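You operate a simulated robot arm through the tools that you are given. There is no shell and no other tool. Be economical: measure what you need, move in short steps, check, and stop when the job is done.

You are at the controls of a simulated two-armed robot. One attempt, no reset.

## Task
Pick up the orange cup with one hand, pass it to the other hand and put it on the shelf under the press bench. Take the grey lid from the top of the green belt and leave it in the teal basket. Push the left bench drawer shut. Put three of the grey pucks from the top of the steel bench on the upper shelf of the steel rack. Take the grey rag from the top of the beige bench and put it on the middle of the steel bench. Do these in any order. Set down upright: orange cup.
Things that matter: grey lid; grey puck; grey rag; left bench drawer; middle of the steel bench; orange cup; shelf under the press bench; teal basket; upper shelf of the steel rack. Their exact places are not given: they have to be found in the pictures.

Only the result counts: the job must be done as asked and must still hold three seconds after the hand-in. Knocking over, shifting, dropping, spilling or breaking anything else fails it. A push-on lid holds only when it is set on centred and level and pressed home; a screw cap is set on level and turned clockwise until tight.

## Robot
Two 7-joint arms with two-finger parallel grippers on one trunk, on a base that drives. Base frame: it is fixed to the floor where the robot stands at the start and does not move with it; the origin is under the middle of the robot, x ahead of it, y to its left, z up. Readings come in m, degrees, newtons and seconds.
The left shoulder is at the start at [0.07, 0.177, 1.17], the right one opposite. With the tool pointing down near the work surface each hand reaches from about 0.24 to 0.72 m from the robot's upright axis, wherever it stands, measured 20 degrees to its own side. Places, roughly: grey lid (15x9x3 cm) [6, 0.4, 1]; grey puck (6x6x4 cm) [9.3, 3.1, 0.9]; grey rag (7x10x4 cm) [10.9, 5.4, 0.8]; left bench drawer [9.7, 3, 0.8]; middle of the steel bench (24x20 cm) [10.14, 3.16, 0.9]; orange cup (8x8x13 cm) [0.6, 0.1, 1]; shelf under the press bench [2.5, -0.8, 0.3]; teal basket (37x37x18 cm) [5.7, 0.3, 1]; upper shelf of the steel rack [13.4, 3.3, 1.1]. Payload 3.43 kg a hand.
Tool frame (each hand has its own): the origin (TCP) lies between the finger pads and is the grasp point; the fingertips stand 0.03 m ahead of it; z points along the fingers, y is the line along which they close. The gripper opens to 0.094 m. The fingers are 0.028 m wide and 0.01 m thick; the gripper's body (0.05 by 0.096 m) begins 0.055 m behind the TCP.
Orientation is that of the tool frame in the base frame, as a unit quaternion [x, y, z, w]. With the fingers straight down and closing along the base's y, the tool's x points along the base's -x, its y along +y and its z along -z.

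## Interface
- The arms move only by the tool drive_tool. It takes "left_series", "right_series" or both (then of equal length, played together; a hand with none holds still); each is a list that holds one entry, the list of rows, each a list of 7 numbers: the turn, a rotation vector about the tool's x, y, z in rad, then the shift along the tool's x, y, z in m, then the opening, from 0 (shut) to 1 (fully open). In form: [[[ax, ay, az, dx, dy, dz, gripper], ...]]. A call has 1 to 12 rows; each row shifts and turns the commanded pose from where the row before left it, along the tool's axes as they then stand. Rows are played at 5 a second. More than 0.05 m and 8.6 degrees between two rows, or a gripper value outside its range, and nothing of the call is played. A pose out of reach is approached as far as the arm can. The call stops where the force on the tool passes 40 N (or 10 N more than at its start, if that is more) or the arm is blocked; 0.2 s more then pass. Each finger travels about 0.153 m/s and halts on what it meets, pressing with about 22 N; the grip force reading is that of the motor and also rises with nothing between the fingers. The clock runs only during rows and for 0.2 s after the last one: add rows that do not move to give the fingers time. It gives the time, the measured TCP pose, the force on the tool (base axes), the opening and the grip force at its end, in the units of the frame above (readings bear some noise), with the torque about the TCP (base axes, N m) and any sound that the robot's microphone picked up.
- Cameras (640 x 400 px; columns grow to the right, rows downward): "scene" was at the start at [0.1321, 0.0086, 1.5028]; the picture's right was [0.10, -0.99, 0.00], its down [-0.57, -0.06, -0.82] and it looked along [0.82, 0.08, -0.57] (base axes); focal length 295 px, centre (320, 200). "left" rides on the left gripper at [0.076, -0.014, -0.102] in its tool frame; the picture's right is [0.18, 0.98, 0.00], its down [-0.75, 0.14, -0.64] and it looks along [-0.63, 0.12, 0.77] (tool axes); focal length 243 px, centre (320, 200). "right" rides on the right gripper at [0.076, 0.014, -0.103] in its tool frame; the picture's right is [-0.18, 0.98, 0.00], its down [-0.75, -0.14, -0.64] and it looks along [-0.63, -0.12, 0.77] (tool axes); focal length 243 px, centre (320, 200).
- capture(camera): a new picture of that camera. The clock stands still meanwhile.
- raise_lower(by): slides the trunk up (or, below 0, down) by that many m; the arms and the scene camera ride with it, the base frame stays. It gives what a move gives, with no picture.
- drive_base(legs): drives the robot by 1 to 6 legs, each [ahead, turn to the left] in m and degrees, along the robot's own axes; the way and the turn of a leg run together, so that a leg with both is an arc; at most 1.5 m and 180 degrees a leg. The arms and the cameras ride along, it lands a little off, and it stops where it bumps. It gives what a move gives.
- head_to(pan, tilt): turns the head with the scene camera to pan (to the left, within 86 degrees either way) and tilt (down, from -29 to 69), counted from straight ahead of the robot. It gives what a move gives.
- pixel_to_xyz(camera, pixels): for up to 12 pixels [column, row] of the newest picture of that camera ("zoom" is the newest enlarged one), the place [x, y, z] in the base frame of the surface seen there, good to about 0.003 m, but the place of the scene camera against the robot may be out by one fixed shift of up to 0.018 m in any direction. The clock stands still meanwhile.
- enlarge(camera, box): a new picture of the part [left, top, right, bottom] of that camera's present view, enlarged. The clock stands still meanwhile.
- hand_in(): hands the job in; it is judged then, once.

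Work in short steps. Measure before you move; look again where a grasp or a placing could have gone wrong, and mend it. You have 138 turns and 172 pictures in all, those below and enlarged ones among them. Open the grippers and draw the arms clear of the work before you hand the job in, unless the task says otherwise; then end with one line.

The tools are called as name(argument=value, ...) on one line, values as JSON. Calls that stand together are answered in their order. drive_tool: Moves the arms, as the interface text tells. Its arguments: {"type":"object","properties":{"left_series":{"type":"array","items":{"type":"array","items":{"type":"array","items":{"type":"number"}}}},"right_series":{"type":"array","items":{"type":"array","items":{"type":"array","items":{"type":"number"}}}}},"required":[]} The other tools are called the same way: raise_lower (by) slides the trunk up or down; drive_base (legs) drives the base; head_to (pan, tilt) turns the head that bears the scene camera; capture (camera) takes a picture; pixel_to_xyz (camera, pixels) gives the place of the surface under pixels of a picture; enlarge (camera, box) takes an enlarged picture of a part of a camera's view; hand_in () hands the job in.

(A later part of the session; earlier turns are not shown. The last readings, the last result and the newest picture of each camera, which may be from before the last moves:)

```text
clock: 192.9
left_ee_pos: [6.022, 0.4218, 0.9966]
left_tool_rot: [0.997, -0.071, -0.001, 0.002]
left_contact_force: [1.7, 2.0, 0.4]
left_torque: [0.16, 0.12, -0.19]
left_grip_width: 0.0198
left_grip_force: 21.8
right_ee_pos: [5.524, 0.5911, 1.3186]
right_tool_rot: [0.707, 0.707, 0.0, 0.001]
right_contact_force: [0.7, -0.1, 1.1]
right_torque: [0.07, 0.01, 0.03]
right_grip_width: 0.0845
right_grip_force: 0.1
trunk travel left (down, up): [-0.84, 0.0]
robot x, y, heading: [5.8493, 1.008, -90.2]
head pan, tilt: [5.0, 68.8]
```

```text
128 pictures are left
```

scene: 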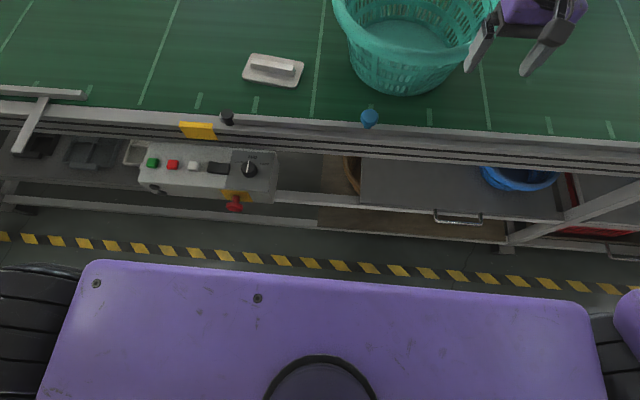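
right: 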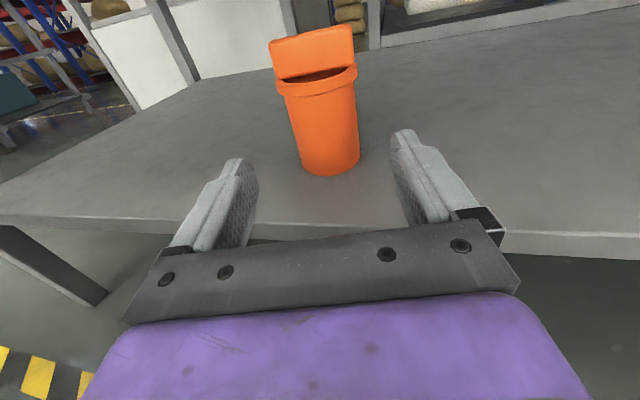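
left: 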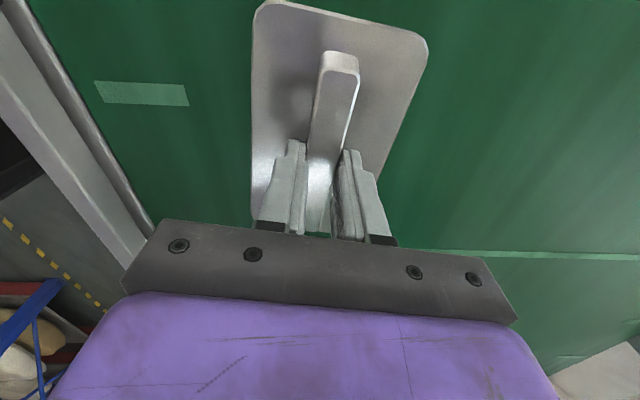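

Lid gripped at 20 mm. I lift it well above the basket rim and turn the base 29° right to bring it over the basket.

drive_tool(left_series=[[[0, 0, 0, 0, 0, -0.02, 0], [0, 0, 0, 0, 0, -0.04, 0], [0, 0, 0, 0, 0, -0.04, 0], [0, 0, 0, 0, 0, -0.045, 0], [0, 0, 0, 0, 0, -0.045, 0], [0, 0, 0, 0, 0, -0.045, 0], [0, 0, 0, 0, 0, -0.045, 0], [0, 0, 0, 0, 0, 0, 0]]])

drive_base(legs=[[0, -29]])

head_to(pan=10, tilt=45)

capture(camera="scene")

capture(camera="left")

```text
clock: 194.7
left_ee_pos: [6.0224, 0.4219, 1.2791]
left_tool_rot: [0.997, -0.072, -0.001, 0.0]
left_contact_force: [0.8, 0.0, -3.7]
left_torque: [-0.02, 0.02, -0.01]
left_grip_width: 0.0196
left_grip_force: 22.0
right_ee_pos: [5.5241, 0.5892, 1.3173]
right_tool_rot: [0.707, 0.707, 0.001, 0.0]
right_contact_force: [0.2, -1.0, 0.6]
right_torque: [0.0, 0.01, 0.02]
right_grip_width: 0.0848
right_grip_force: 0.1
trunk travel left (down, up): [-0.84, 0.0]
robot x, y, heading: [5.8544, 1.0076, -90.2]
head pan, tilt: [5.0, 68.8]
```

```text
clock: 196.5
left_ee_pos: [5.7144, 0.4127, 1.2774]
left_tool_rot: [0.947, -0.322, -0.001, 0.001]
left_contact_force: [0.6, 0.1, -4.3]
left_torque: [0.0, 0.0, -0.02]
left_grip_width: 0.0198
left_grip_force: 21.9
right_ee_pos: [5.3634, 0.8018, 1.3182]
right_tool_rot: [0.863, 0.505, 0.001, 0.001]
right_contact_force: [-0.2, -0.1, -0.5]
right_torque: [-0.02, 0.0, 0.01]
right_grip_width: 0.0846
right_grip_force: 0.0
trunk travel left (down, up): [-0.84, 0.0]
robot x, y, heading: [5.848, 1.0107, -119.5]
head pan, tilt: [5.0, 68.8]
```

```text
clock: 197.4
left_ee_pos: [5.7136, 0.4138, 1.2789]
left_tool_rot: [0.947, -0.322, -0.001, 0.001]
left_contact_force: [0.7, 1.3, -4.6]
left_torque: [0.0, 0.04, -0.01]
left_grip_width: 0.0196
left_grip_force: 22.3
right_ee_pos: [5.3621, 0.8039, 1.3174]
right_tool_rot: [0.863, 0.505, 0.001, 0.001]
right_contact_force: [-0.5, 0.5, -1.1]
right_torque: [0.02, 0.0, -0.01]
right_grip_width: 0.0847
right_grip_force: 0.0
trunk travel left (down, up): [-0.84, 0.0]
robot x, y, heading: [5.8533, 1.0063, -119.3]
head pan, tilt: [10.0, 45.0]
```

```text
127 pictures are left
```

scene: 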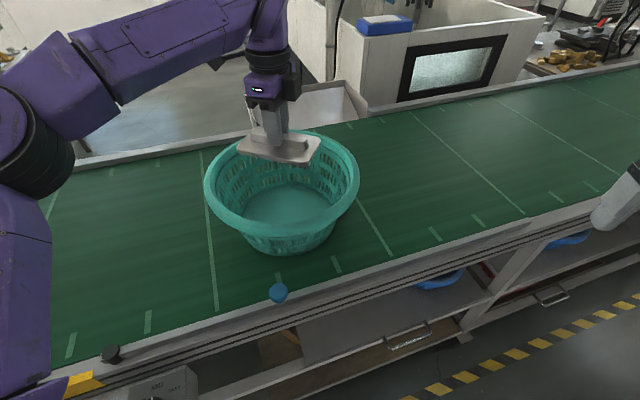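

```text
126 pictures are left
```

left: 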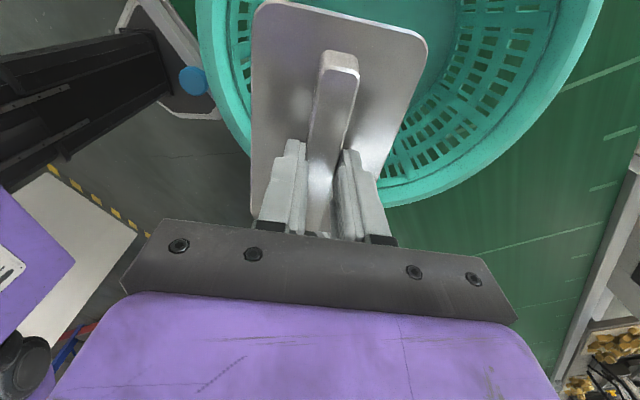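

I measure points on the rim with the left camera to fix the basket centre.

pixel_to_xyz(camera="left", pixels=[[207, 20], [213, 90], [240, 150], [440, 185], [520, 140], [570, 80], [590, 20], [440, 50]])

pixel_to_xyz(camera="scene", pixels=[[208, 185], [354, 175], [280, 230], [330, 143], [285, 205]])

```text
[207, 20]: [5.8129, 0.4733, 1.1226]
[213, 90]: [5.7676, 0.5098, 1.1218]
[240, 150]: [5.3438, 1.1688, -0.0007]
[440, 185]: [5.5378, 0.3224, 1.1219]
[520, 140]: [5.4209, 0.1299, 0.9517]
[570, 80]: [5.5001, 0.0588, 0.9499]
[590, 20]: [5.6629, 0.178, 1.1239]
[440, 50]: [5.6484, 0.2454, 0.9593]
```

```text
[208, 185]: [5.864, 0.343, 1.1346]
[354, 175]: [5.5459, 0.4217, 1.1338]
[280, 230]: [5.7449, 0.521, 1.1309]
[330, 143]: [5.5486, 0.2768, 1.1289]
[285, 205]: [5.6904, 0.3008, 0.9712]
```

Basket centre ≈(5.702,0.345), rim radius 0.17, floor 0.959. I centre the lid, lower it inside to just above the floor and release.

drive_tool(left_series=[[[0, 0, 0, 0.0155, 0.031, 0, 0], [0, 0, 0, 0.0155, 0.031, 0, 0], [0, 0, 0, 0, 0, 0, 0], [0, 0, 0, 0, 0, 0.045, 0], [0, 0, 0, 0, 0, 0.045, 0], [0, 0, 0, 0, 0, 0.045, 0], [0, 0, 0, 0, 0, 0.045, 0], [0, 0, 0, 0, 0, 0.045, 0], [0, 0, 0, 0, 0, 0.03, 0], [0, 0, 0, 0, 0, 0, 0]]])

capture(camera="scene")

capture(camera="left")

```text
clock: 199.6
left_ee_pos: [5.7029, 0.3429, 1.0213]
left_tool_rot: [0.947, -0.321, -0.002, 0.002]
left_contact_force: [-0.3, -0.3, -4.4]
left_torque: [-0.01, -0.01, 0.0]
left_grip_width: 0.0195
left_grip_force: 22.2
right_ee_pos: [5.3623, 0.8027, 1.3179]
right_tool_rot: [0.863, 0.505, 0.0, 0.001]
right_contact_force: [-0.3, 0.1, 0.1]
right_torque: [-0.01, 0.0, -0.02]
right_grip_width: 0.0845
right_grip_force: 0.0
trunk travel left (down, up): [-0.84, 0.0]
robot x, y, heading: [5.8496, 1.0037, -119.0]
head pan, tilt: [10.0, 45.0]
```

```text
125 pictures are left
```

scene: 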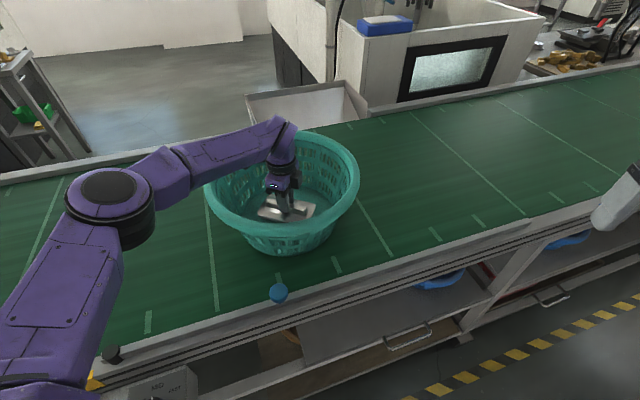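

```text
124 pictures are left
```

left: 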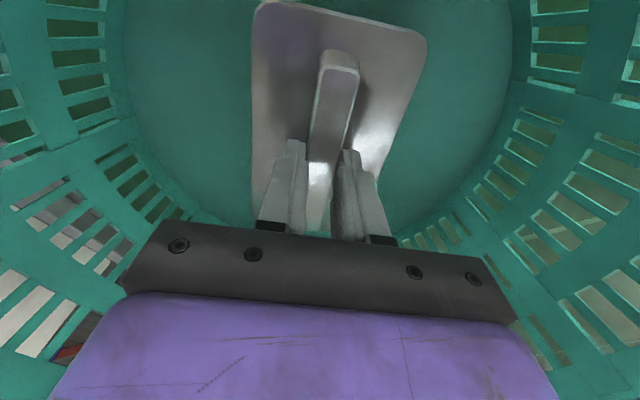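

The lid is inside above the floor. I lower 1 cm, release gently and lift out straight.

drive_tool(left_series=[[[0, 0, 0, 0, 0, 0.005, 0], [0, 0, 0, 0, 0, 0.005, 0], [0, 0, 0, 0, 0, 0, 0], [0, 0, 0, 0, 0, 0, 0.5], [0, 0, 0, 0, 0, 0, 0.5], [0, 0, 0, 0, 0, -0.04, 0.5], [0, 0, 0, 0, 0, -0.045, 0.5], [0, 0, 0, 0, 0, -0.045, 0.5], [0, 0, 0, 0, 0, -0.045, 0.5], [0, 0, 0, 0, 0, -0.045, 0.5], [0, 0, 0, 0, 0, -0.045, 0.5], [0, 0, 0, 0, 0, 0, 0.5]]])

capture(camera="left")

```text
clock: 202.2
left_ee_pos: [5.704, 0.3447, 1.2799]
left_tool_rot: [0.947, -0.322, -0.001, 0.001]
left_contact_force: [0.5, 0.8, -0.4]
left_torque: [-0.02, -0.01, -0.03]
left_grip_width: 0.0468
left_grip_force: 0.0
right_ee_pos: [5.3627, 0.8022, 1.3174]
right_tool_rot: [0.863, 0.505, 0.001, 0.001]
right_contact_force: [0.0, -0.9, 0.0]
right_torque: [0.03, -0.02, 0.02]
right_grip_width: 0.0845
right_grip_force: 0.0
trunk travel left (down, up): [-0.84, 0.0]
robot x, y, heading: [5.8489, 1.0068, -119.5]
head pan, tilt: [10.0, 45.0]
```

```text
123 pictures are left
```

left: 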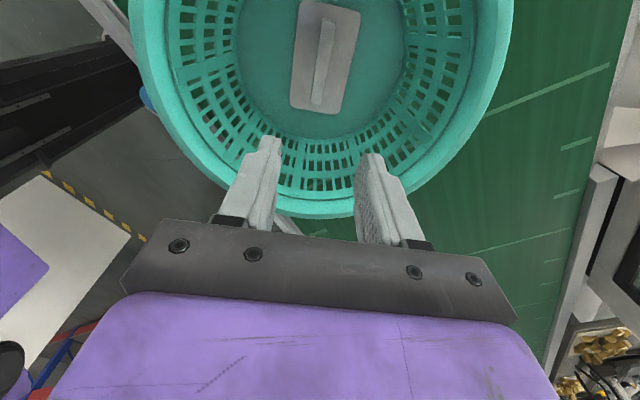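

The lid lies in the basket. I raise and turn the left hand back, then retract it and back the base away.

drive_tool(left_series=[[[0, 0, -0.143, 0, 0, -0.01, 0.5], [0, 0, -0.143, 0, 0, -0.01, 0.5], [0, 0, -0.143, 0, 0, -0.01, 0.5], [0, 0, -0.143, 0, 0, -0.01, 0.5], [0, 0, -0.143, 0, 0, -0.01, 0.5], [0, 0, -0.143, 0, 0, -0.01, 0.5], [0, 0, -0.143, 0, 0, -0.01, 0.5], [0, 0, -0.143, 0, 0, -0.01, 0.5], [0, 0, -0.143, 0, 0, 0, 0.5], [0, 0, -0.143, 0, 0, 0, 0.5], [0, 0, -0.143, 0, 0, 0, 0.5], [0, 0, -0.14, 0, 0, 0, 0.5]]])

drive_base(legs=[[-0.35, 0]])

drive_tool(left_series=[[[0, 0, 0, 0.04, 0.02, 0, 0.5], [0, 0, 0, 0.04, 0.02, 0, 0.5], [0, 0, 0, 0.04, 0.02, 0, 0.5], [0, 0, 0, 0.04, 0.02, 0, 0.5], [0, 0, 0, 0.04, 0.02, 0, 0.5], [0, 0, 0, 0.04, 0.02, 0, 0.5], [0, 0, 0, 0, 0, 0, 0.5]]])

drive_base(legs=[[0, 119]])

head_to(pan=0, tilt=8)

capture(camera="scene")

```text
clock: 204.8
left_ee_pos: [5.6675, 0.4038, 1.3641]
left_tool_rot: [0.886, 0.463, -0.004, 0.001]
left_contact_force: [-0.4, 0.5, -0.1]
left_torque: [0.0, 0.02, 0.01]
left_grip_width: 0.0472
left_grip_force: 0.0
left hand out of reach, approached as far as the arm can: row 4, 5, 6, 7, 8
right_ee_pos: [5.3635, 0.803, 1.3176]
right_tool_rot: [0.863, 0.505, 0.0, 0.0]
right_contact_force: [-0.3, 0.0, -0.3]
right_torque: [0.01, 0.03, 0.0]
right_grip_width: 0.0846
right_grip_force: 0.0
trunk travel left (down, up): [-0.84, 0.0]
robot x, y, heading: [5.8505, 1.0074, -119.5]
head pan, tilt: [10.0, 45.0]
```

```text
clock: 207.0
left_ee_pos: [5.8353, 0.7028, 1.3622]
left_tool_rot: [0.887, 0.461, -0.004, 0.0]
left_contact_force: [0.4, -0.1, -0.8]
left_torque: [0.02, 0.01, -0.01]
left_grip_width: 0.0468
left_grip_force: 0.0
right_ee_pos: [5.5307, 1.1021, 1.3171]
right_tool_rot: [0.863, 0.505, 0.002, 0.0]
right_contact_force: [-0.7, -0.2, -0.3]
right_torque: [0.0, 0.0, 0.0]
right_grip_width: 0.0845
right_grip_force: 0.1
trunk travel left (down, up): [-0.84, 0.0]
robot x, y, heading: [6.0171, 1.3046, -119.9]
head pan, tilt: [10.0, 45.0]
```

```text
clock: 208.6
left_ee_pos: [6.0284, 0.7782, 1.3792]
left_tool_rot: [0.887, 0.462, -0.006, -0.001]
left_contact_force: [0.0, 0.7, 0.5]
left_torque: [0.04, 0.01, -0.02]
left_grip_width: 0.047
left_grip_force: 0.1
left hand out of reach, approached as far as the arm can: row 1, 2, 3
right_ee_pos: [5.537, 1.1027, 1.3188]
right_tool_rot: [0.863, 0.505, -0.001, 0.0]
right_contact_force: [0.6, 0.4, -0.3]
right_torque: [-0.04, 0.05, 0.0]
right_grip_width: 0.0849
right_grip_force: 0.1
trunk travel left (down, up): [-0.84, 0.0]
robot x, y, heading: [6.0221, 1.3092, -119.5]
head pan, tilt: [10.0, 45.0]
```

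```text
clock: 214.0
left_ee_pos: [6.4737, 1.576, 1.3797]
left_tool_rot: [0.04, 0.999, -0.001, 0.003]
left_contact_force: [0.0, -0.7, -0.4]
left_torque: [0.0, 0.02, 0.01]
left_grip_width: 0.047
left_grip_force: 0.1
right_ee_pos: [6.4411, 0.9883, 1.3179]
right_tool_rot: [-0.01, 1.0, 0.001, 0.0]
right_contact_force: [0.0, 0.1, -0.2]
right_torque: [-0.02, -0.01, -0.01]
right_grip_width: 0.0847
right_grip_force: 0.1
trunk travel left (down, up): [-0.84, 0.0]
robot x, y, heading: [6.0206, 1.306, 1.0]
head pan, tilt: [10.0, 45.0]
```

```text
clock: 215.1
left_ee_pos: [6.474, 1.5763, 1.3791]
left_tool_rot: [0.04, 0.999, -0.002, 0.005]
left_contact_force: [0.3, 0.0, 0.6]
left_torque: [0.02, -0.01, 0.03]
left_grip_width: 0.0467
left_grip_force: 0.1
right_ee_pos: [6.4408, 0.9873, 1.3177]
right_tool_rot: [-0.01, 1.0, 0.001, 0.0]
right_contact_force: [0.3, -0.4, -0.4]
right_torque: [-0.01, -0.01, -0.01]
right_grip_width: 0.0849
right_grip_force: 0.0
trunk travel left (down, up): [-0.84, 0.0]
robot x, y, heading: [6.0229, 1.3049, 1.1]
head pan, tilt: [0.0, 8.0]
```

```text
122 pictures are left
```

scene: 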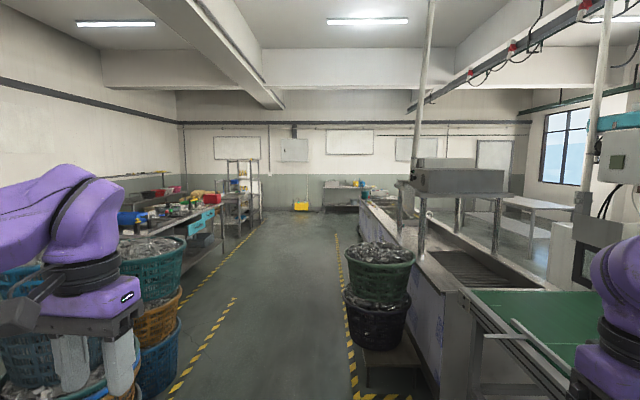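

Next the steel bench ahead on the left. I measure lane obstacles.

pixel_to_xyz(camera="scene", pixels=[[185, 265], [180, 340], [350, 270], [347, 310], [375, 345], [205, 225], [215, 280], [240, 200], [160, 330], [240, 170], [340, 185], [222, 245]])

enlarge(camera="scene", box=[100, 140, 300, 265])

```text
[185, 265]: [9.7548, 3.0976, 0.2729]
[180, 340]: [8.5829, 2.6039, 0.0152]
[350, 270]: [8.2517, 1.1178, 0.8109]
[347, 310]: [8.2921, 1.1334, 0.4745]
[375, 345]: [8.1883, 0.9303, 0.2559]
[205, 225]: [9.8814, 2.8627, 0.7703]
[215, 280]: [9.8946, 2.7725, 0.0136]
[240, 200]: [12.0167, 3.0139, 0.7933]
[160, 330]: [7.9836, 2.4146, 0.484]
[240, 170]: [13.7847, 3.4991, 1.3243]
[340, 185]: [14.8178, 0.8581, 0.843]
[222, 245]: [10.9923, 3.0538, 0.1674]
```

```text
3.20 times, centred on (200, 202) of scene
```

zoom: 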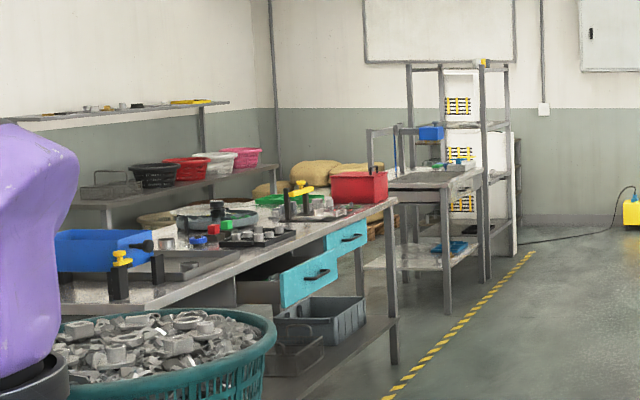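

Lane between black baskets (y≤1.13) and the left stack (y≥2.4). I drive diagonally to about (9.4,1.9) and turn to face the steel bench.

drive_base(legs=[[0, 9], [1.5, 0], [1.5, 0], [0.45, 0], [0, 80]])

head_to(pan=0, tilt=25)

capture(camera="scene")

```text
clock: 236.1
left_ee_pos: [9.1588, 2.3451, 1.3794]
left_tool_rot: [-0.679, 0.734, 0.002, 0.004]
left_contact_force: [0.3, 0.3, 0.2]
left_torque: [-0.01, -0.03, -0.02]
left_grip_width: 0.0469
left_grip_force: 0.1
right_ee_pos: [9.7458, 2.3134, 1.3173]
right_tool_rot: [0.714, -0.7, 0.0, 0.001]
right_contact_force: [-0.1, -0.1, 0.3]
right_torque: [-0.02, -0.02, 0.01]
right_grip_width: 0.0845
right_grip_force: 0.1
trunk travel left (down, up): [-0.84, 0.0]
robot x, y, heading: [9.4306, 1.893, 91.1]
head pan, tilt: [0.0, 8.0]
```

```text
clock: 236.8
left_ee_pos: [9.1578, 2.3445, 1.3801]
left_tool_rot: [-0.678, 0.735, 0.002, 0.005]
left_contact_force: [0.0, 1.0, -0.6]
left_torque: [0.01, 0.01, 0.01]
left_grip_width: 0.0472
left_grip_force: 0.1
right_ee_pos: [9.7468, 2.3138, 1.3177]
right_tool_rot: [0.715, -0.7, 0.0, 0.001]
right_contact_force: [0.3, 0.0, -0.2]
right_torque: [0.02, -0.01, -0.02]
right_grip_width: 0.0843
right_grip_force: 0.1
trunk travel left (down, up): [-0.84, 0.0]
robot x, y, heading: [9.4271, 1.8921, 90.9]
head pan, tilt: [0.0, 25.0]
```

```text
120 pictures are left
```

scene: 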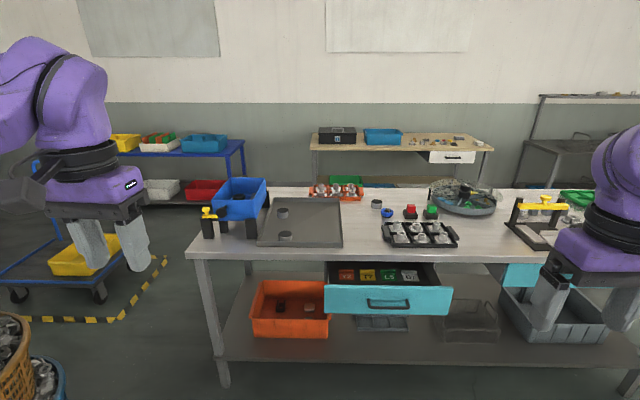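

The steel bench with the open left drawer (390,295) is before me; beige bench behind. I enlarge both areas.

enlarge(camera="scene", box=[190, 160, 510, 340])

enlarge(camera="scene", box=[300, 110, 640, 210])

pixel_to_xyz(camera="scene", pixels=[[283, 212], [285, 236], [376, 204], [300, 225], [418, 233], [387, 298], [387, 308], [350, 200], [450, 160], [400, 150], [480, 220], [210, 215]])

```text
2.00 times, centred on (350, 250) of scene
```

zoom: 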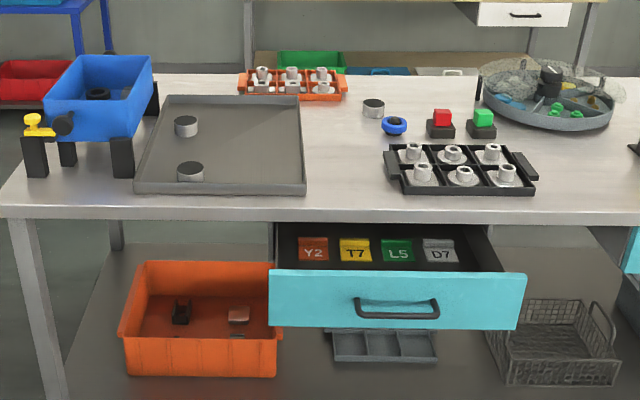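

```text
1.88 times, centred on (470, 160) of scene
```

zoom: 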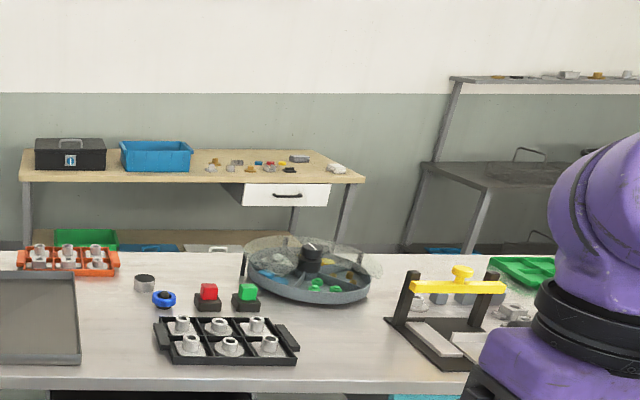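

```text
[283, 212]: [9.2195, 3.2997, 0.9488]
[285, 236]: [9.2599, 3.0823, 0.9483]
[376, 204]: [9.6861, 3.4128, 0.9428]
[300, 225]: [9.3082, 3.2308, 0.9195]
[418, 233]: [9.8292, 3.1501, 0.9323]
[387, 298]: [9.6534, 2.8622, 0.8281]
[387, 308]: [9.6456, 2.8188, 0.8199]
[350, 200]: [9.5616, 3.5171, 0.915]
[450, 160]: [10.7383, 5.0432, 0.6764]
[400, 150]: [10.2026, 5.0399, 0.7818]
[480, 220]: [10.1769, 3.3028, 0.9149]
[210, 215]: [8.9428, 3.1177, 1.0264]
```

I measure the drawer face and handle, the bench edge, and items near it.

pixel_to_xyz(camera="scene", pixels=[[330, 290], [445, 292], [440, 310], [335, 310], [432, 300], [350, 300], [350, 259], [480, 260], [525, 275], [370, 303], [408, 303], [390, 270]])

enlarge(camera="scene", box=[310, 240, 470, 340])

```text
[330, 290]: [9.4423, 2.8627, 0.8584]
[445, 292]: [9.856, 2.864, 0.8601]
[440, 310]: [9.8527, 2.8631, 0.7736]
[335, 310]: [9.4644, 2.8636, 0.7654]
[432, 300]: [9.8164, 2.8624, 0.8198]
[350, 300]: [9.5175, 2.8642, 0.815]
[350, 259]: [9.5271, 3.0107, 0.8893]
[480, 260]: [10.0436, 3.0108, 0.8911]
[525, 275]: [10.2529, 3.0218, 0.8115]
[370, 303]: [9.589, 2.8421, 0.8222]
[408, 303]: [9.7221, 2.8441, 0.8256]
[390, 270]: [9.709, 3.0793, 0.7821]
```

```text
4.00 times, centred on (390, 290) of scene
```

zoom: 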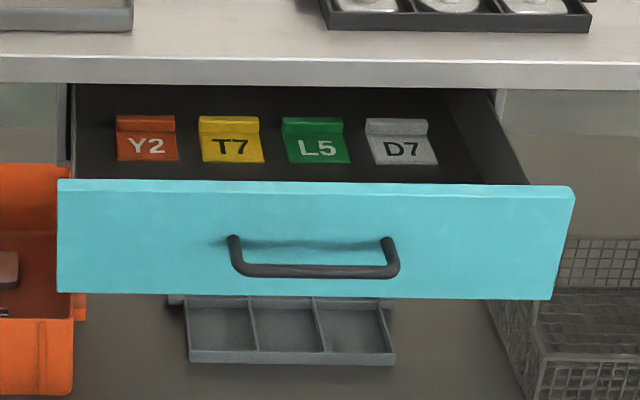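

Drawer face at y≈2.863 (x 9.44–9.86, z 0.76–0.85); shut it should be near y≈3.015. I lower the trunk, close the right gripper and tilt it to point forward, then come to z≈0.80.

raise_lower(by=-0.3)

drive_tool(right_series=[[[0, -0.1428, 0, 0, 0, 0, 0], [0, -0.1428, 0, 0, 0, 0, 0], [0, -0.1428, 0, 0, 0, 0, 0], [0, -0.1428, 0, 0, 0, 0, 0], [0, -0.1428, 0, 0, 0, 0, 0], [0, -0.1428, 0, 0, 0, 0, 0], [0, -0.1428, 0, 0, 0, 0, 0], [0, -0.1428, 0, 0, 0, 0, 0], [0, -0.1428, 0, 0, 0, 0, 0], [0, -0.1428, 0, 0, 0, 0, 0], [0, -0.1428, 0, 0, 0, 0, 0], [0, 0, 0, 0, 0, 0, 0]]])

drive_tool(right_series=[[[0, 0, 0, 0.044, 0, 0, 0], [0, 0, 0, 0.044, 0, 0, 0], [0, 0, 0, 0.044, 0, 0, 0], [0, 0, 0, 0.044, 0, 0, 0], [0, 0, 0, 0.044, 0, 0, 0], [0, 0, 0, 0, 0, 0, 0]]])

capture(camera="scene")

```text
clock: 239.8
left_ee_pos: [9.1579, 2.3448, 1.0793]
left_tool_rot: [-0.679, 0.734, 0.001, 0.005]
left_contact_force: [-0.6, 0.2, -0.2]
left_torque: [0.02, -0.01, 0.03]
left_grip_width: 0.0468
left_grip_force: 0.0
right_ee_pos: [9.7469, 2.313, 1.0165]
right_tool_rot: [0.715, -0.699, 0.0, 0.002]
right_contact_force: [0.0, 0.1, 0.3]
right_torque: [0.02, 0.02, 0.03]
right_grip_width: 0.0845
right_grip_force: 0.0
trunk travel left (down, up): [-0.54, 0.3]
robot x, y, heading: [9.4292, 1.8946, 91.2]
head pan, tilt: [0.0, 25.0]
```

```text
clock: 242.4
left_ee_pos: [9.1575, 2.3443, 1.0783]
left_tool_rot: [-0.679, 0.734, 0.002, 0.004]
left_contact_force: [-0.5, -0.6, -0.2]
left_torque: [-0.06, 0.04, 0.01]
left_grip_width: 0.0468
left_grip_force: 0.0
right_ee_pos: [9.7705, 2.3681, 1.052]
right_tool_rot: [-0.505, 0.495, 0.505, 0.494]
right_contact_force: [-0.8, -0.2, -0.2]
right_torque: [0.02, 0.01, 0.0]
right_grip_width: 0.0002
right_grip_force: 21.8
right hand out of reach, approached as far as the arm can: row 8, 9, 10, 11
trunk travel left (down, up): [-0.54, 0.3]
robot x, y, heading: [9.4244, 1.894, 91.3]
head pan, tilt: [0.0, 25.0]
```

```text
clock: 243.8
left_ee_pos: [9.1576, 2.3437, 1.0784]
left_tool_rot: [-0.679, 0.735, 0.002, 0.004]
left_contact_force: [1.1, 0.2, 1.1]
left_torque: [0.02, -0.02, 0.03]
left_grip_width: 0.047
left_grip_force: 0.0
right_ee_pos: [9.7797, 2.3839, 0.838]
right_tool_rot: [0.505, -0.496, -0.505, -0.494]
right_contact_force: [0.1, 0.5, 0.3]
right_torque: [0.05, -0.01, -0.02]
right_grip_width: 0.0
right_grip_force: 22.2
right hand out of reach, approached as far as the arm can: row 1, 2
trunk travel left (down, up): [-0.54, 0.3]
robot x, y, heading: [9.429, 1.8885, 91.1]
head pan, tilt: [0.0, 25.0]
```

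```text
116 pictures are left
```

scene: 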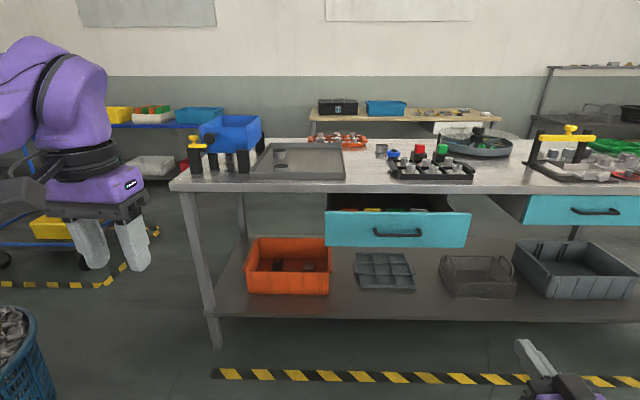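

The hand is at (9.78,2.384,0.838), free of the handle span. I drive ahead 0.40 m and lower it to z≈0.805.

drive_base(legs=[[0.4, 0]])

drive_tool(right_series=[[[0, 0, 0, 0.033, 0, 0, 0], [0, 0, 0, 0, 0, 0, 0]]])

head_to(pan=-20, tilt=40)

capture(camera="scene")

```text
clock: 246.3
left_ee_pos: [9.147, 2.7339, 1.0792]
left_tool_rot: [-0.682, 0.732, 0.001, 0.004]
left_contact_force: [0.0, 0.3, -0.1]
left_torque: [-0.04, 0.04, 0.0]
left_grip_width: 0.047
left_grip_force: 0.1
right_ee_pos: [9.7681, 2.7791, 0.8362]
right_tool_rot: [0.508, -0.494, -0.507, -0.491]
right_contact_force: [0.3, 0.4, -0.1]
right_torque: [-0.02, -0.01, 0.04]
right_grip_width: 0.0
right_grip_force: 21.5
trunk travel left (down, up): [-0.54, 0.3]
robot x, y, heading: [9.4215, 2.2842, 91.2]
head pan, tilt: [0.0, 25.0]
```

```text
clock: 246.9
left_ee_pos: [9.1459, 2.735, 1.0784]
left_tool_rot: [-0.681, 0.732, 0.002, 0.005]
left_contact_force: [0.3, 0.4, 0.0]
left_torque: [-0.01, -0.05, -0.02]
left_grip_width: 0.0469
left_grip_force: 0.0
right_ee_pos: [9.7803, 2.7814, 0.8151]
right_tool_rot: [0.51, -0.493, -0.508, -0.489]
right_contact_force: [0.1, 0.5, -0.1]
right_torque: [-0.04, 0.04, 0.03]
right_grip_width: 0.0003
right_grip_force: 21.7
right hand out of reach, approached as far as the arm can: row 1
trunk travel left (down, up): [-0.54, 0.3]
robot x, y, heading: [9.4185, 2.2806, 91.5]
head pan, tilt: [0.0, 25.0]
```

```text
clock: 247.7
left_ee_pos: [9.1464, 2.7349, 1.0802]
left_tool_rot: [-0.681, 0.732, 0.002, 0.005]
left_contact_force: [-0.4, -1.0, 0.0]
left_torque: [0.01, 0.02, -0.03]
left_grip_width: 0.047
left_grip_force: 0.0
right_ee_pos: [9.7808, 2.7819, 0.8163]
right_tool_rot: [0.51, -0.494, -0.507, -0.489]
right_contact_force: [0.2, 0.3, 0.0]
right_torque: [0.01, -0.01, -0.02]
right_grip_width: 0.0
right_grip_force: 22.2
trunk travel left (down, up): [-0.54, 0.3]
robot x, y, heading: [9.418, 2.2826, 91.5]
head pan, tilt: [-20.0, 40.0]
```

```text
115 pictures are left
```

scene: 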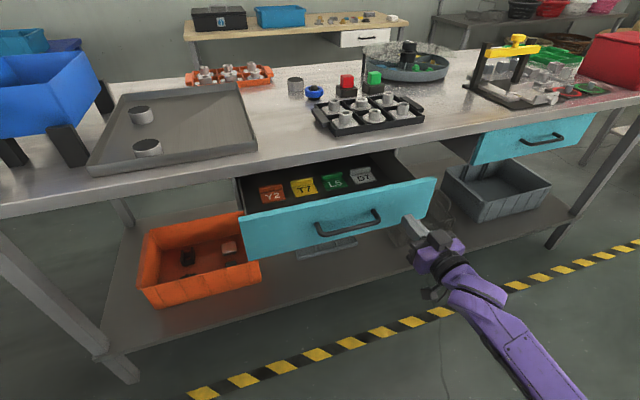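

The fingertip (407,222) faces the drawer front, right of the handle. I push forward in steps.

drive_tool(right_series=[[[0, 0, 0, 0, 0, 0.03, 0], [0, 0, 0, 0, 0, 0.025, 0], [0, 0, 0, 0, 0, 0.025, 0], [0, 0, 0, 0, 0, 0.025, 0], [0, 0, 0, 0, 0, 0.025, 0], [0, 0, 0, 0, 0, 0.025, 0], [0, 0, 0, 0, 0, 0.025, 0], [0, 0, 0, 0, 0, 0.01, 0], [0, 0, 0, 0, 0, 0, 0]]])

capture(camera="scene")

```text
clock: 249.7
left_ee_pos: [9.1483, 2.7347, 1.0785]
left_tool_rot: [-0.682, 0.732, 0.001, 0.004]
left_contact_force: [-0.5, 0.1, -0.6]
left_torque: [-0.01, 0.0, 0.0]
left_grip_width: 0.047
left_grip_force: 0.1
right_ee_pos: [9.7998, 2.8668, 0.8068]
right_tool_rot: [0.506, -0.495, -0.506, -0.492]
right_contact_force: [-1.2, -0.4, 0.1]
right_torque: [-0.01, -0.02, 0.03]
right_grip_width: 0.0
right_grip_force: 22.2
right hand out of reach, approached as far as the arm can: row 3, 4, 5, 6, 7, 8
trunk travel left (down, up): [-0.54, 0.3]
robot x, y, heading: [9.42, 2.2795, 91.5]
head pan, tilt: [-20.0, 40.0]
```

```text
114 pictures are left
```

scene: 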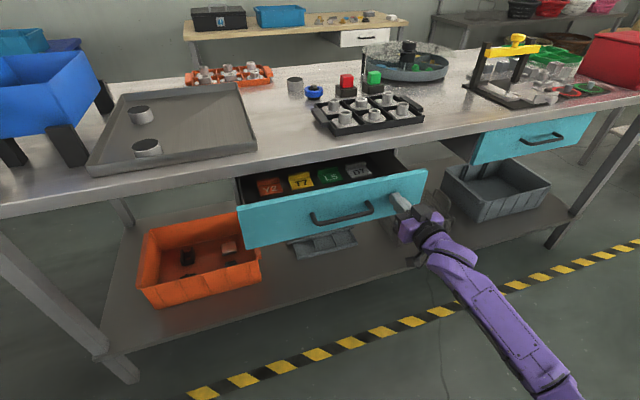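

The drawer is moving but the arm is at its limit; I push on with the base 0.10 m.

drive_base(legs=[[0.09, 0]])

capture(camera="scene")

pixel_to_xyz(camera="scene", pixels=[[280, 215], [330, 195], [540, 145], [500, 165], [280, 180], [250, 215]])

```text
clock: 250.8
left_ee_pos: [9.1437, 2.8251, 1.0791]
left_tool_rot: [-0.681, 0.732, 0.001, 0.003]
left_contact_force: [-0.4, 0.2, -0.7]
left_torque: [-0.05, 0.01, -0.01]
left_grip_width: 0.047
left_grip_force: 0.1
right_ee_pos: [9.7967, 2.9584, 0.8072]
right_tool_rot: [0.507, -0.494, -0.507, -0.492]
right_contact_force: [0.3, 0.8, -0.3]
right_torque: [-0.01, -0.02, 0.03]
right_grip_width: 0.0003
right_grip_force: 22.1
trunk travel left (down, up): [-0.54, 0.3]
robot x, y, heading: [9.4161, 2.3748, 91.5]
head pan, tilt: [-20.0, 40.0]
```

```text
113 pictures are left
```

scene: 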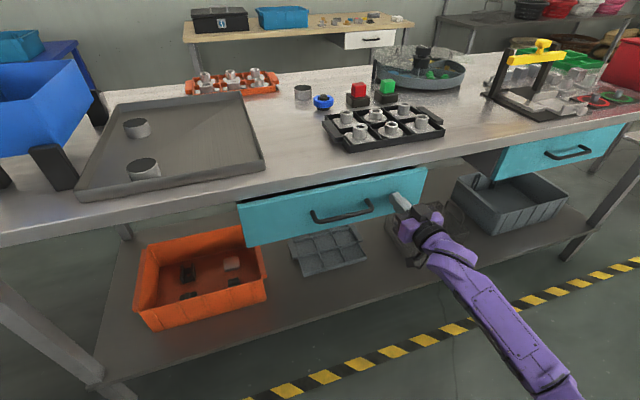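

```text
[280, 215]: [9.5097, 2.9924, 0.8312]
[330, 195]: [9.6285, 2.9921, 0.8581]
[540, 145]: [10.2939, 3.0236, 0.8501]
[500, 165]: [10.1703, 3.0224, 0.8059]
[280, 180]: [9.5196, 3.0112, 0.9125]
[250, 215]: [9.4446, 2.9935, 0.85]
```

Face is at 2.992, the shut right drawer at 3.023: 3 cm to go. I push a little more.

drive_base(legs=[[0.034, 0]])

capture(camera="scene")

pixel_to_xyz(camera="scene", pixels=[[280, 215], [330, 195], [540, 145], [500, 165], [250, 215], [375, 185]])

```text
clock: 251.7
left_ee_pos: [9.1425, 2.8598, 1.0777]
left_tool_rot: [-0.682, 0.732, 0.001, 0.004]
left_contact_force: [-0.2, 1.2, 0.8]
left_torque: [-0.02, 0.01, -0.03]
left_grip_width: 0.047
left_grip_force: 0.1
right_ee_pos: [9.7951, 2.9911, 0.8064]
right_tool_rot: [0.508, -0.494, -0.507, -0.491]
right_contact_force: [-0.2, 0.0, 0.2]
right_torque: [0.0, -0.03, -0.01]
right_grip_width: 0.0
right_grip_force: 21.9
trunk travel left (down, up): [-0.54, 0.3]
robot x, y, heading: [9.4172, 2.4066, 91.6]
head pan, tilt: [-20.0, 40.0]
```

```text
112 pictures are left
```

scene: 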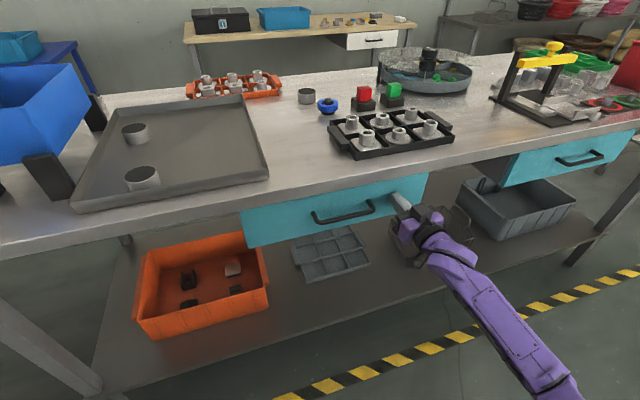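

```text
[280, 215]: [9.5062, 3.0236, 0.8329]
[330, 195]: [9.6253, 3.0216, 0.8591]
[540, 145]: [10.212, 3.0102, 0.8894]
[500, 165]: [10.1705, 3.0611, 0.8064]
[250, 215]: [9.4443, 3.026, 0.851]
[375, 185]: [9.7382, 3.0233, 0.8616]
```

Face now at 3.023, level with the right drawer. A tiny extra push to feel whether it is at its stop.

drive_base(legs=[[0.012, 0]])

capture(camera="scene")

pixel_to_xyz(camera="scene", pixels=[[280, 215], [330, 195], [570, 150], [540, 165], [250, 220], [375, 190]])

```text
clock: 252.5
left_ee_pos: [9.1436, 2.8629, 1.0806]
left_tool_rot: [-0.681, 0.733, 0.003, 0.005]
left_contact_force: [0.4, 0.6, -0.6]
left_torque: [0.0, 0.0, 0.02]
left_grip_width: 0.047
left_grip_force: 0.1
right_ee_pos: [9.7956, 2.9945, 0.8086]
right_tool_rot: [0.507, -0.493, -0.507, -0.493]
right_contact_force: [-0.2, -17.4, 4.5]
right_torque: [0.19, -0.01, -0.18]
right_grip_width: 0.0002
right_grip_force: 22.1
trunk travel left (down, up): [-0.54, 0.3]
robot x, y, heading: [9.4207, 2.4153, 91.2]
head pan, tilt: [-20.0, 40.0]
stopped in leg 1: the force on the tool passed its limit at 52 N (the readings are from after the stop); the commanded pose is now the measured one
```

```text
111 pictures are left
```

scene: 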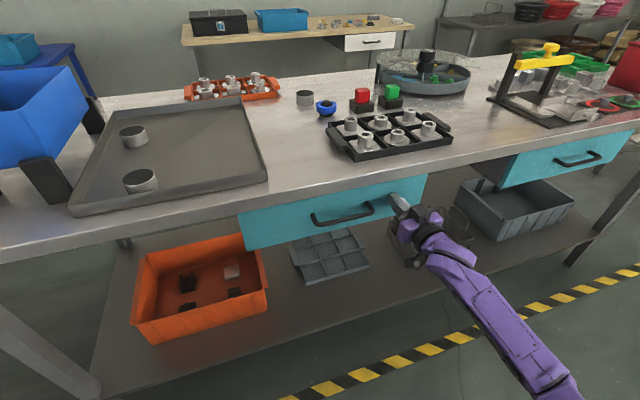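

```text
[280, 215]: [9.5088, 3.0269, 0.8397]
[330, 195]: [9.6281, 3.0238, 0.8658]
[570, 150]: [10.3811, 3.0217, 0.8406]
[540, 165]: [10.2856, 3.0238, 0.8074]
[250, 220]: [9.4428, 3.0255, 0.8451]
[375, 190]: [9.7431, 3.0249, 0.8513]
```

The drawer is at its stop (52 N). I back off, restore the right hand to fingers-down and raise the trunk.

drive_base(legs=[[-0.25, 0]])

drive_tool(right_series=[[[0, 0.1428, 0, 0, 0, 0, 0], [0, 0.1428, 0, 0, 0, 0, 0], [0, 0.1428, 0, 0, 0, 0, 0], [0, 0.1428, 0, 0, 0, 0, 0.5], [0, 0.1428, 0, 0, 0, 0, 0.9], [0, 0.1428, 0, 0, 0, 0, 0.9], [0, 0.1428, 0, 0, 0, 0, 0.9], [0, 0.1428, 0, 0, 0, 0, 0.9], [0, 0.1428, 0, 0, 0, 0, 0.9], [0, 0.1428, 0, 0, 0, 0, 0.9], [0, 0.1428, 0, 0, 0, 0, 0.9], [0, 0, 0, 0, 0, 0, 0.9]]])

raise_lower(by=0.3)

head_to(pan=0, tilt=40)

capture(camera="scene")

```text
clock: 254.3
left_ee_pos: [9.1499, 2.6144, 1.0794]
left_tool_rot: [-0.681, 0.732, 0.001, 0.004]
left_contact_force: [0.5, 0.0, 0.2]
left_torque: [0.04, -0.05, 0.05]
left_grip_width: 0.047
left_grip_force: 0.1
right_ee_pos: [9.8004, 2.7449, 0.8071]
right_tool_rot: [0.508, -0.494, -0.506, -0.491]
right_contact_force: [-0.2, -0.1, 0.3]
right_torque: [-0.05, -0.03, -0.01]
right_grip_width: 0.0002
right_grip_force: 22.2
trunk travel left (down, up): [-0.54, 0.3]
robot x, y, heading: [9.4191, 2.1626, 91.1]
head pan, tilt: [-20.0, 40.0]
```

```text
clock: 256.9
left_ee_pos: [9.1506, 2.6157, 1.0799]
left_tool_rot: [-0.681, 0.732, 0.002, 0.005]
left_contact_force: [1.2, -0.4, -0.4]
left_torque: [0.0, 0.02, -0.03]
left_grip_width: 0.0469
left_grip_force: 0.0
right_ee_pos: [9.8014, 2.7449, 0.8054]
right_tool_rot: [0.717, -0.697, 0.001, 0.003]
right_contact_force: [-0.3, -0.2, 0.5]
right_torque: [0.0, 0.01, -0.02]
right_grip_width: 0.0847
right_grip_force: 0.1
trunk travel left (down, up): [-0.54, 0.3]
robot x, y, heading: [9.421, 2.1606, 91.4]
head pan, tilt: [-20.0, 40.0]
```

```text
clock: 259.9
left_ee_pos: [9.1505, 2.6151, 1.3795]
left_tool_rot: [-0.681, 0.733, 0.002, 0.005]
left_contact_force: [-0.5, -0.6, 0.0]
left_torque: [0.02, -0.03, 0.03]
left_grip_width: 0.0469
left_grip_force: 0.0
right_ee_pos: [9.8013, 2.7469, 1.104]
right_tool_rot: [0.718, -0.696, 0.002, 0.0]
right_contact_force: [0.6, -1.2, 0.6]
right_torque: [-0.03, 0.0, 0.04]
right_grip_width: 0.0847
right_grip_force: 0.0
trunk travel left (down, up): [-0.84, 0.0]
robot x, y, heading: [9.4225, 2.1663, 91.2]
head pan, tilt: [-20.0, 40.0]
```

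```text
clock: 260.8
left_ee_pos: [9.1491, 2.6143, 1.3804]
left_tool_rot: [-0.681, 0.732, 0.001, 0.004]
left_contact_force: [0.6, 0.0, -0.7]
left_torque: [-0.02, -0.01, -0.01]
left_grip_width: 0.0471
left_grip_force: 0.1
right_ee_pos: [9.8013, 2.7472, 1.1056]
right_tool_rot: [0.717, -0.697, 0.001, 0.001]
right_contact_force: [0.7, -0.8, 0.7]
right_torque: [-0.01, 0.0, 0.03]
right_grip_width: 0.0848
right_grip_force: 0.0
trunk travel left (down, up): [-0.84, 0.0]
robot x, y, heading: [9.4226, 2.1622, 91.3]
head pan, tilt: [0.0, 40.0]
```

```text
110 pictures are left
```

scene: 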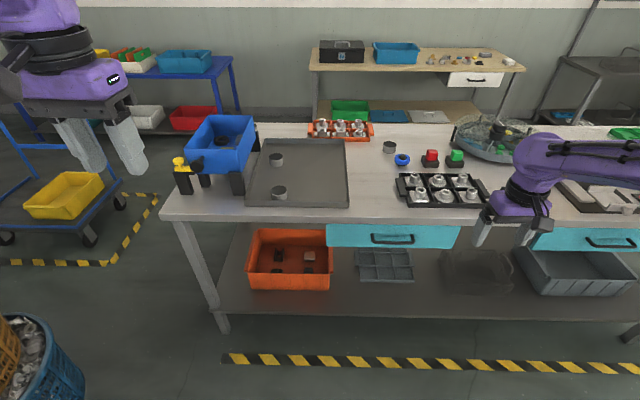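

I drive ahead 0.42 m towards the bench and look down at the clearance and pucks.

drive_tool(right_series=[[[0, 0, 0, 0.04, 0, -0.04, 1], [0, 0, 0, 0.04, 0, -0.04, 1], [0, 0, 0, 0.04, 0, -0.04, 1], [0, 0, 0, 0.04, 0, -0.04, 1], [0, 0, 0, 0, 0, 0, 1]]])

drive_base(legs=[[0.42, -1]])

head_to(pan=0, tilt=65)

capture(camera="scene")

```text
refused: row 1 steps farther than a row can; nothing moved
```

```text
clock: 263.4
left_ee_pos: [9.1479, 3.0494, 1.3803]
left_tool_rot: [-0.676, 0.737, 0.002, 0.005]
left_contact_force: [-0.1, 0.0, -0.9]
left_torque: [0.05, -0.04, 0.04]
left_grip_width: 0.0473
left_grip_force: 0.1
right_ee_pos: [9.8021, 3.1715, 1.1059]
right_tool_rot: [0.713, -0.701, 0.001, 0.001]
right_contact_force: [-0.1, -0.2, 0.2]
right_torque: [0.0, 0.03, -0.01]
right_grip_width: 0.0847
right_grip_force: 0.1
trunk travel left (down, up): [-0.84, 0.0]
robot x, y, heading: [9.4179, 2.5956, 90.6]
head pan, tilt: [0.0, 40.0]
```

```text
clock: 264.3
left_ee_pos: [9.1489, 3.0516, 1.3799]
left_tool_rot: [-0.676, 0.737, 0.001, 0.005]
left_contact_force: [-0.4, 0.3, -0.3]
left_torque: [0.01, -0.02, 0.04]
left_grip_width: 0.0472
left_grip_force: 0.0
right_ee_pos: [9.8026, 3.1734, 1.104]
right_tool_rot: [0.714, -0.7, 0.003, 0.002]
right_contact_force: [0.2, -1.0, -0.1]
right_torque: [0.0, 0.01, 0.0]
right_grip_width: 0.0841
right_grip_force: 0.1
trunk travel left (down, up): [-0.84, 0.0]
robot x, y, heading: [9.4182, 2.5952, 90.8]
head pan, tilt: [0.0, 65.0]
```

```text
109 pictures are left
```

scene: 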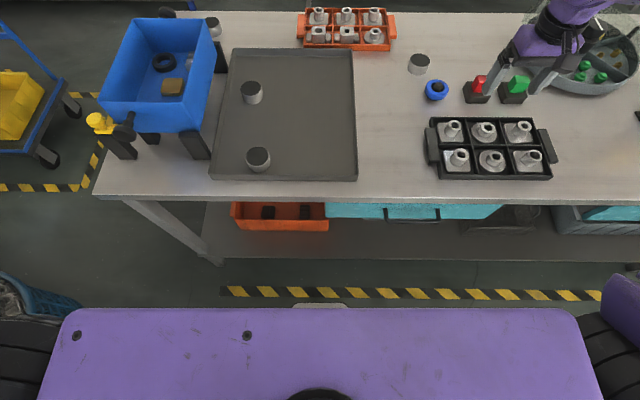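

The right hand must go higher first (that move was refused). I lift it 0.12 m, then creep ahead 0.14 m.

drive_tool(right_series=[[[0, 0, 0, 0, 0, -0.04, 1], [0, 0, 0, 0, 0, -0.04, 1], [0, 0, 0, 0, 0, -0.04, 1], [0, 0, 0, 0.03, 0.03, 0, 1], [0, 0, 0, 0, 0.03, 0, 1], [0, 0, 0, 0, 0, 0, 1]]])

pixel_to_xyz(camera="scene", pixels=[[251, 88], [258, 155], [419, 60], [320, 306], [320, 200], [251, 96], [213, 22], [205, 100], [280, 130]])

drive_base(legs=[[0.14, 0]])

capture(camera="scene")

```text
clock: 265.7
left_ee_pos: [9.1495, 3.051, 1.3795]
left_tool_rot: [-0.676, 0.737, 0.001, 0.004]
left_contact_force: [0.8, 0.0, 0.2]
left_torque: [-0.01, -0.01, -0.04]
left_grip_width: 0.0471
left_grip_force: 0.1
right_ee_pos: [9.7428, 3.143, 1.2238]
right_tool_rot: [0.713, -0.701, 0.002, 0.003]
right_contact_force: [-0.4, 0.4, 0.4]
right_torque: [-0.02, 0.02, 0.01]
right_grip_width: 0.0939
right_grip_force: 0.1
trunk travel left (down, up): [-0.84, 0.0]
robot x, y, heading: [9.4145, 2.595, 90.5]
head pan, tilt: [0.0, 65.0]
```

```text
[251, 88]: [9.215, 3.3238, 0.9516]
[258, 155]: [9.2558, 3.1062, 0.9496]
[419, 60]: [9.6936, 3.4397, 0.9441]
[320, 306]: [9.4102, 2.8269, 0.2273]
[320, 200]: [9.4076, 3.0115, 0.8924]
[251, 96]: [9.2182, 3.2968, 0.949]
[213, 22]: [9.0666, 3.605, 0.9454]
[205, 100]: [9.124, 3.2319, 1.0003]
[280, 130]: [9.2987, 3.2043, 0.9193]
```

```text
clock: 267.0
left_ee_pos: [9.1462, 3.189, 1.3814]
left_tool_rot: [-0.677, 0.736, 0.002, 0.006]
left_contact_force: [0.8, -0.8, 0.5]
left_torque: [0.0, 0.03, -0.04]
left_grip_width: 0.0472
left_grip_force: 0.0
right_ee_pos: [9.7409, 3.2819, 1.227]
right_tool_rot: [0.714, -0.701, 0.001, 0.001]
right_contact_force: [-0.4, -0.8, 0.1]
right_torque: [0.0, 0.01, 0.04]
right_grip_width: 0.094
right_grip_force: 0.0
trunk travel left (down, up): [-0.84, 0.0]
robot x, y, heading: [9.4088, 2.7383, 90.6]
head pan, tilt: [0.0, 65.0]
```

```text
108 pictures are left
```

scene: 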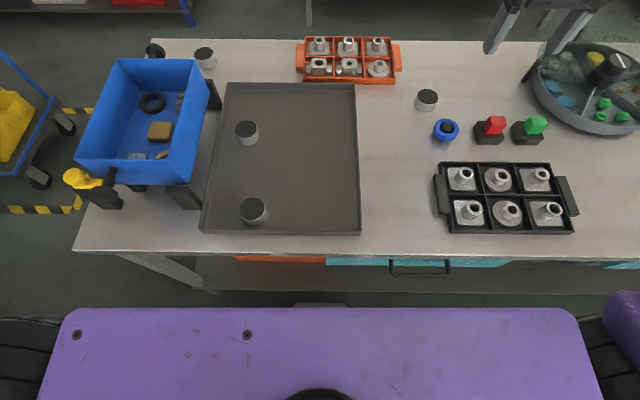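

Base has room. I bring the left hand over the rear tray puck (9.217,3.31) and the right over the third puck (9.69,3.43), and check with the hand cameras.

drive_tool(left_series=[[[0, 0, 0, -0.025, -0.012, 0.035, 1], [0, 0, 0, -0.025, -0.012, 0.035, 1], [0, 0, 0, -0.025, -0.012, 0.035, 1], [0, 0, 0, -0.025, -0.012, 0.035, 1], [0, 0, 0, -0.025, -0.012, 0.035, 1], [0, 0, 0, 0, 0, 0.03, 1], [0, 0, 0, 0, 0, 0, 1]]], right_series=[[[0, 0, 0, -0.03, 0.0097, 0.005, 1], [0, 0, 0, -0.03, 0.0097, 0.005, 1], [0, 0, 0, -0.03, 0.0097, 0.005, 1], [0, 0, 0, -0.03, 0.0097, 0.005, 1], [0, 0, 0, -0.03, 0.0097, 0.005, 1], [0, 0, 0, 0, 0, 0.04, 1], [0, 0, 0, 0, 0, 0, 1]]])

capture(camera="left")

capture(camera="right")

```text
clock: 268.6
left_ee_pos: [9.2169, 3.3143, 1.1756]
left_tool_rot: [-0.677, 0.736, 0.001, 0.005]
left_contact_force: [-0.2, -0.5, -0.7]
left_torque: [0.0, 0.05, 0.0]
left_grip_width: 0.0939
left_grip_force: 0.1
right_ee_pos: [9.6973, 3.4176, 1.1606]
right_tool_rot: [0.713, -0.701, 0.002, 0.002]
right_contact_force: [0.9, 0.5, -0.9]
right_torque: [0.01, 0.0, 0.0]
right_grip_width: 0.0938
right_grip_force: 0.0
right hand out of reach, approached as far as the arm can: row 5
trunk travel left (down, up): [-0.84, 0.0]
robot x, y, heading: [9.4163, 2.7379, 90.6]
head pan, tilt: [0.0, 65.0]
```

```text
107 pictures are left
```

left: 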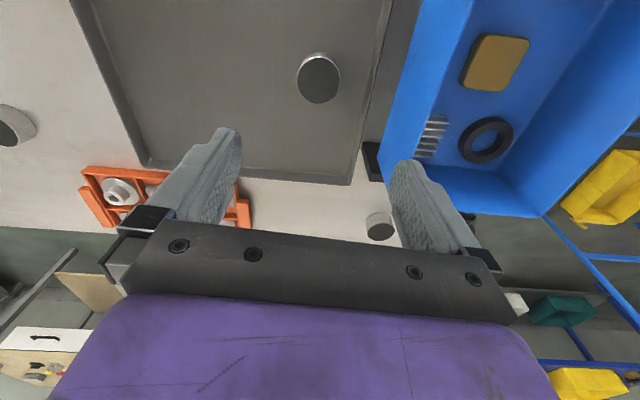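

```text
106 pictures are left
```

right: 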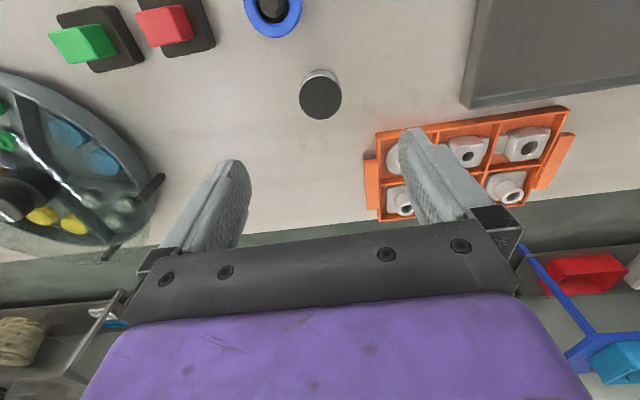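

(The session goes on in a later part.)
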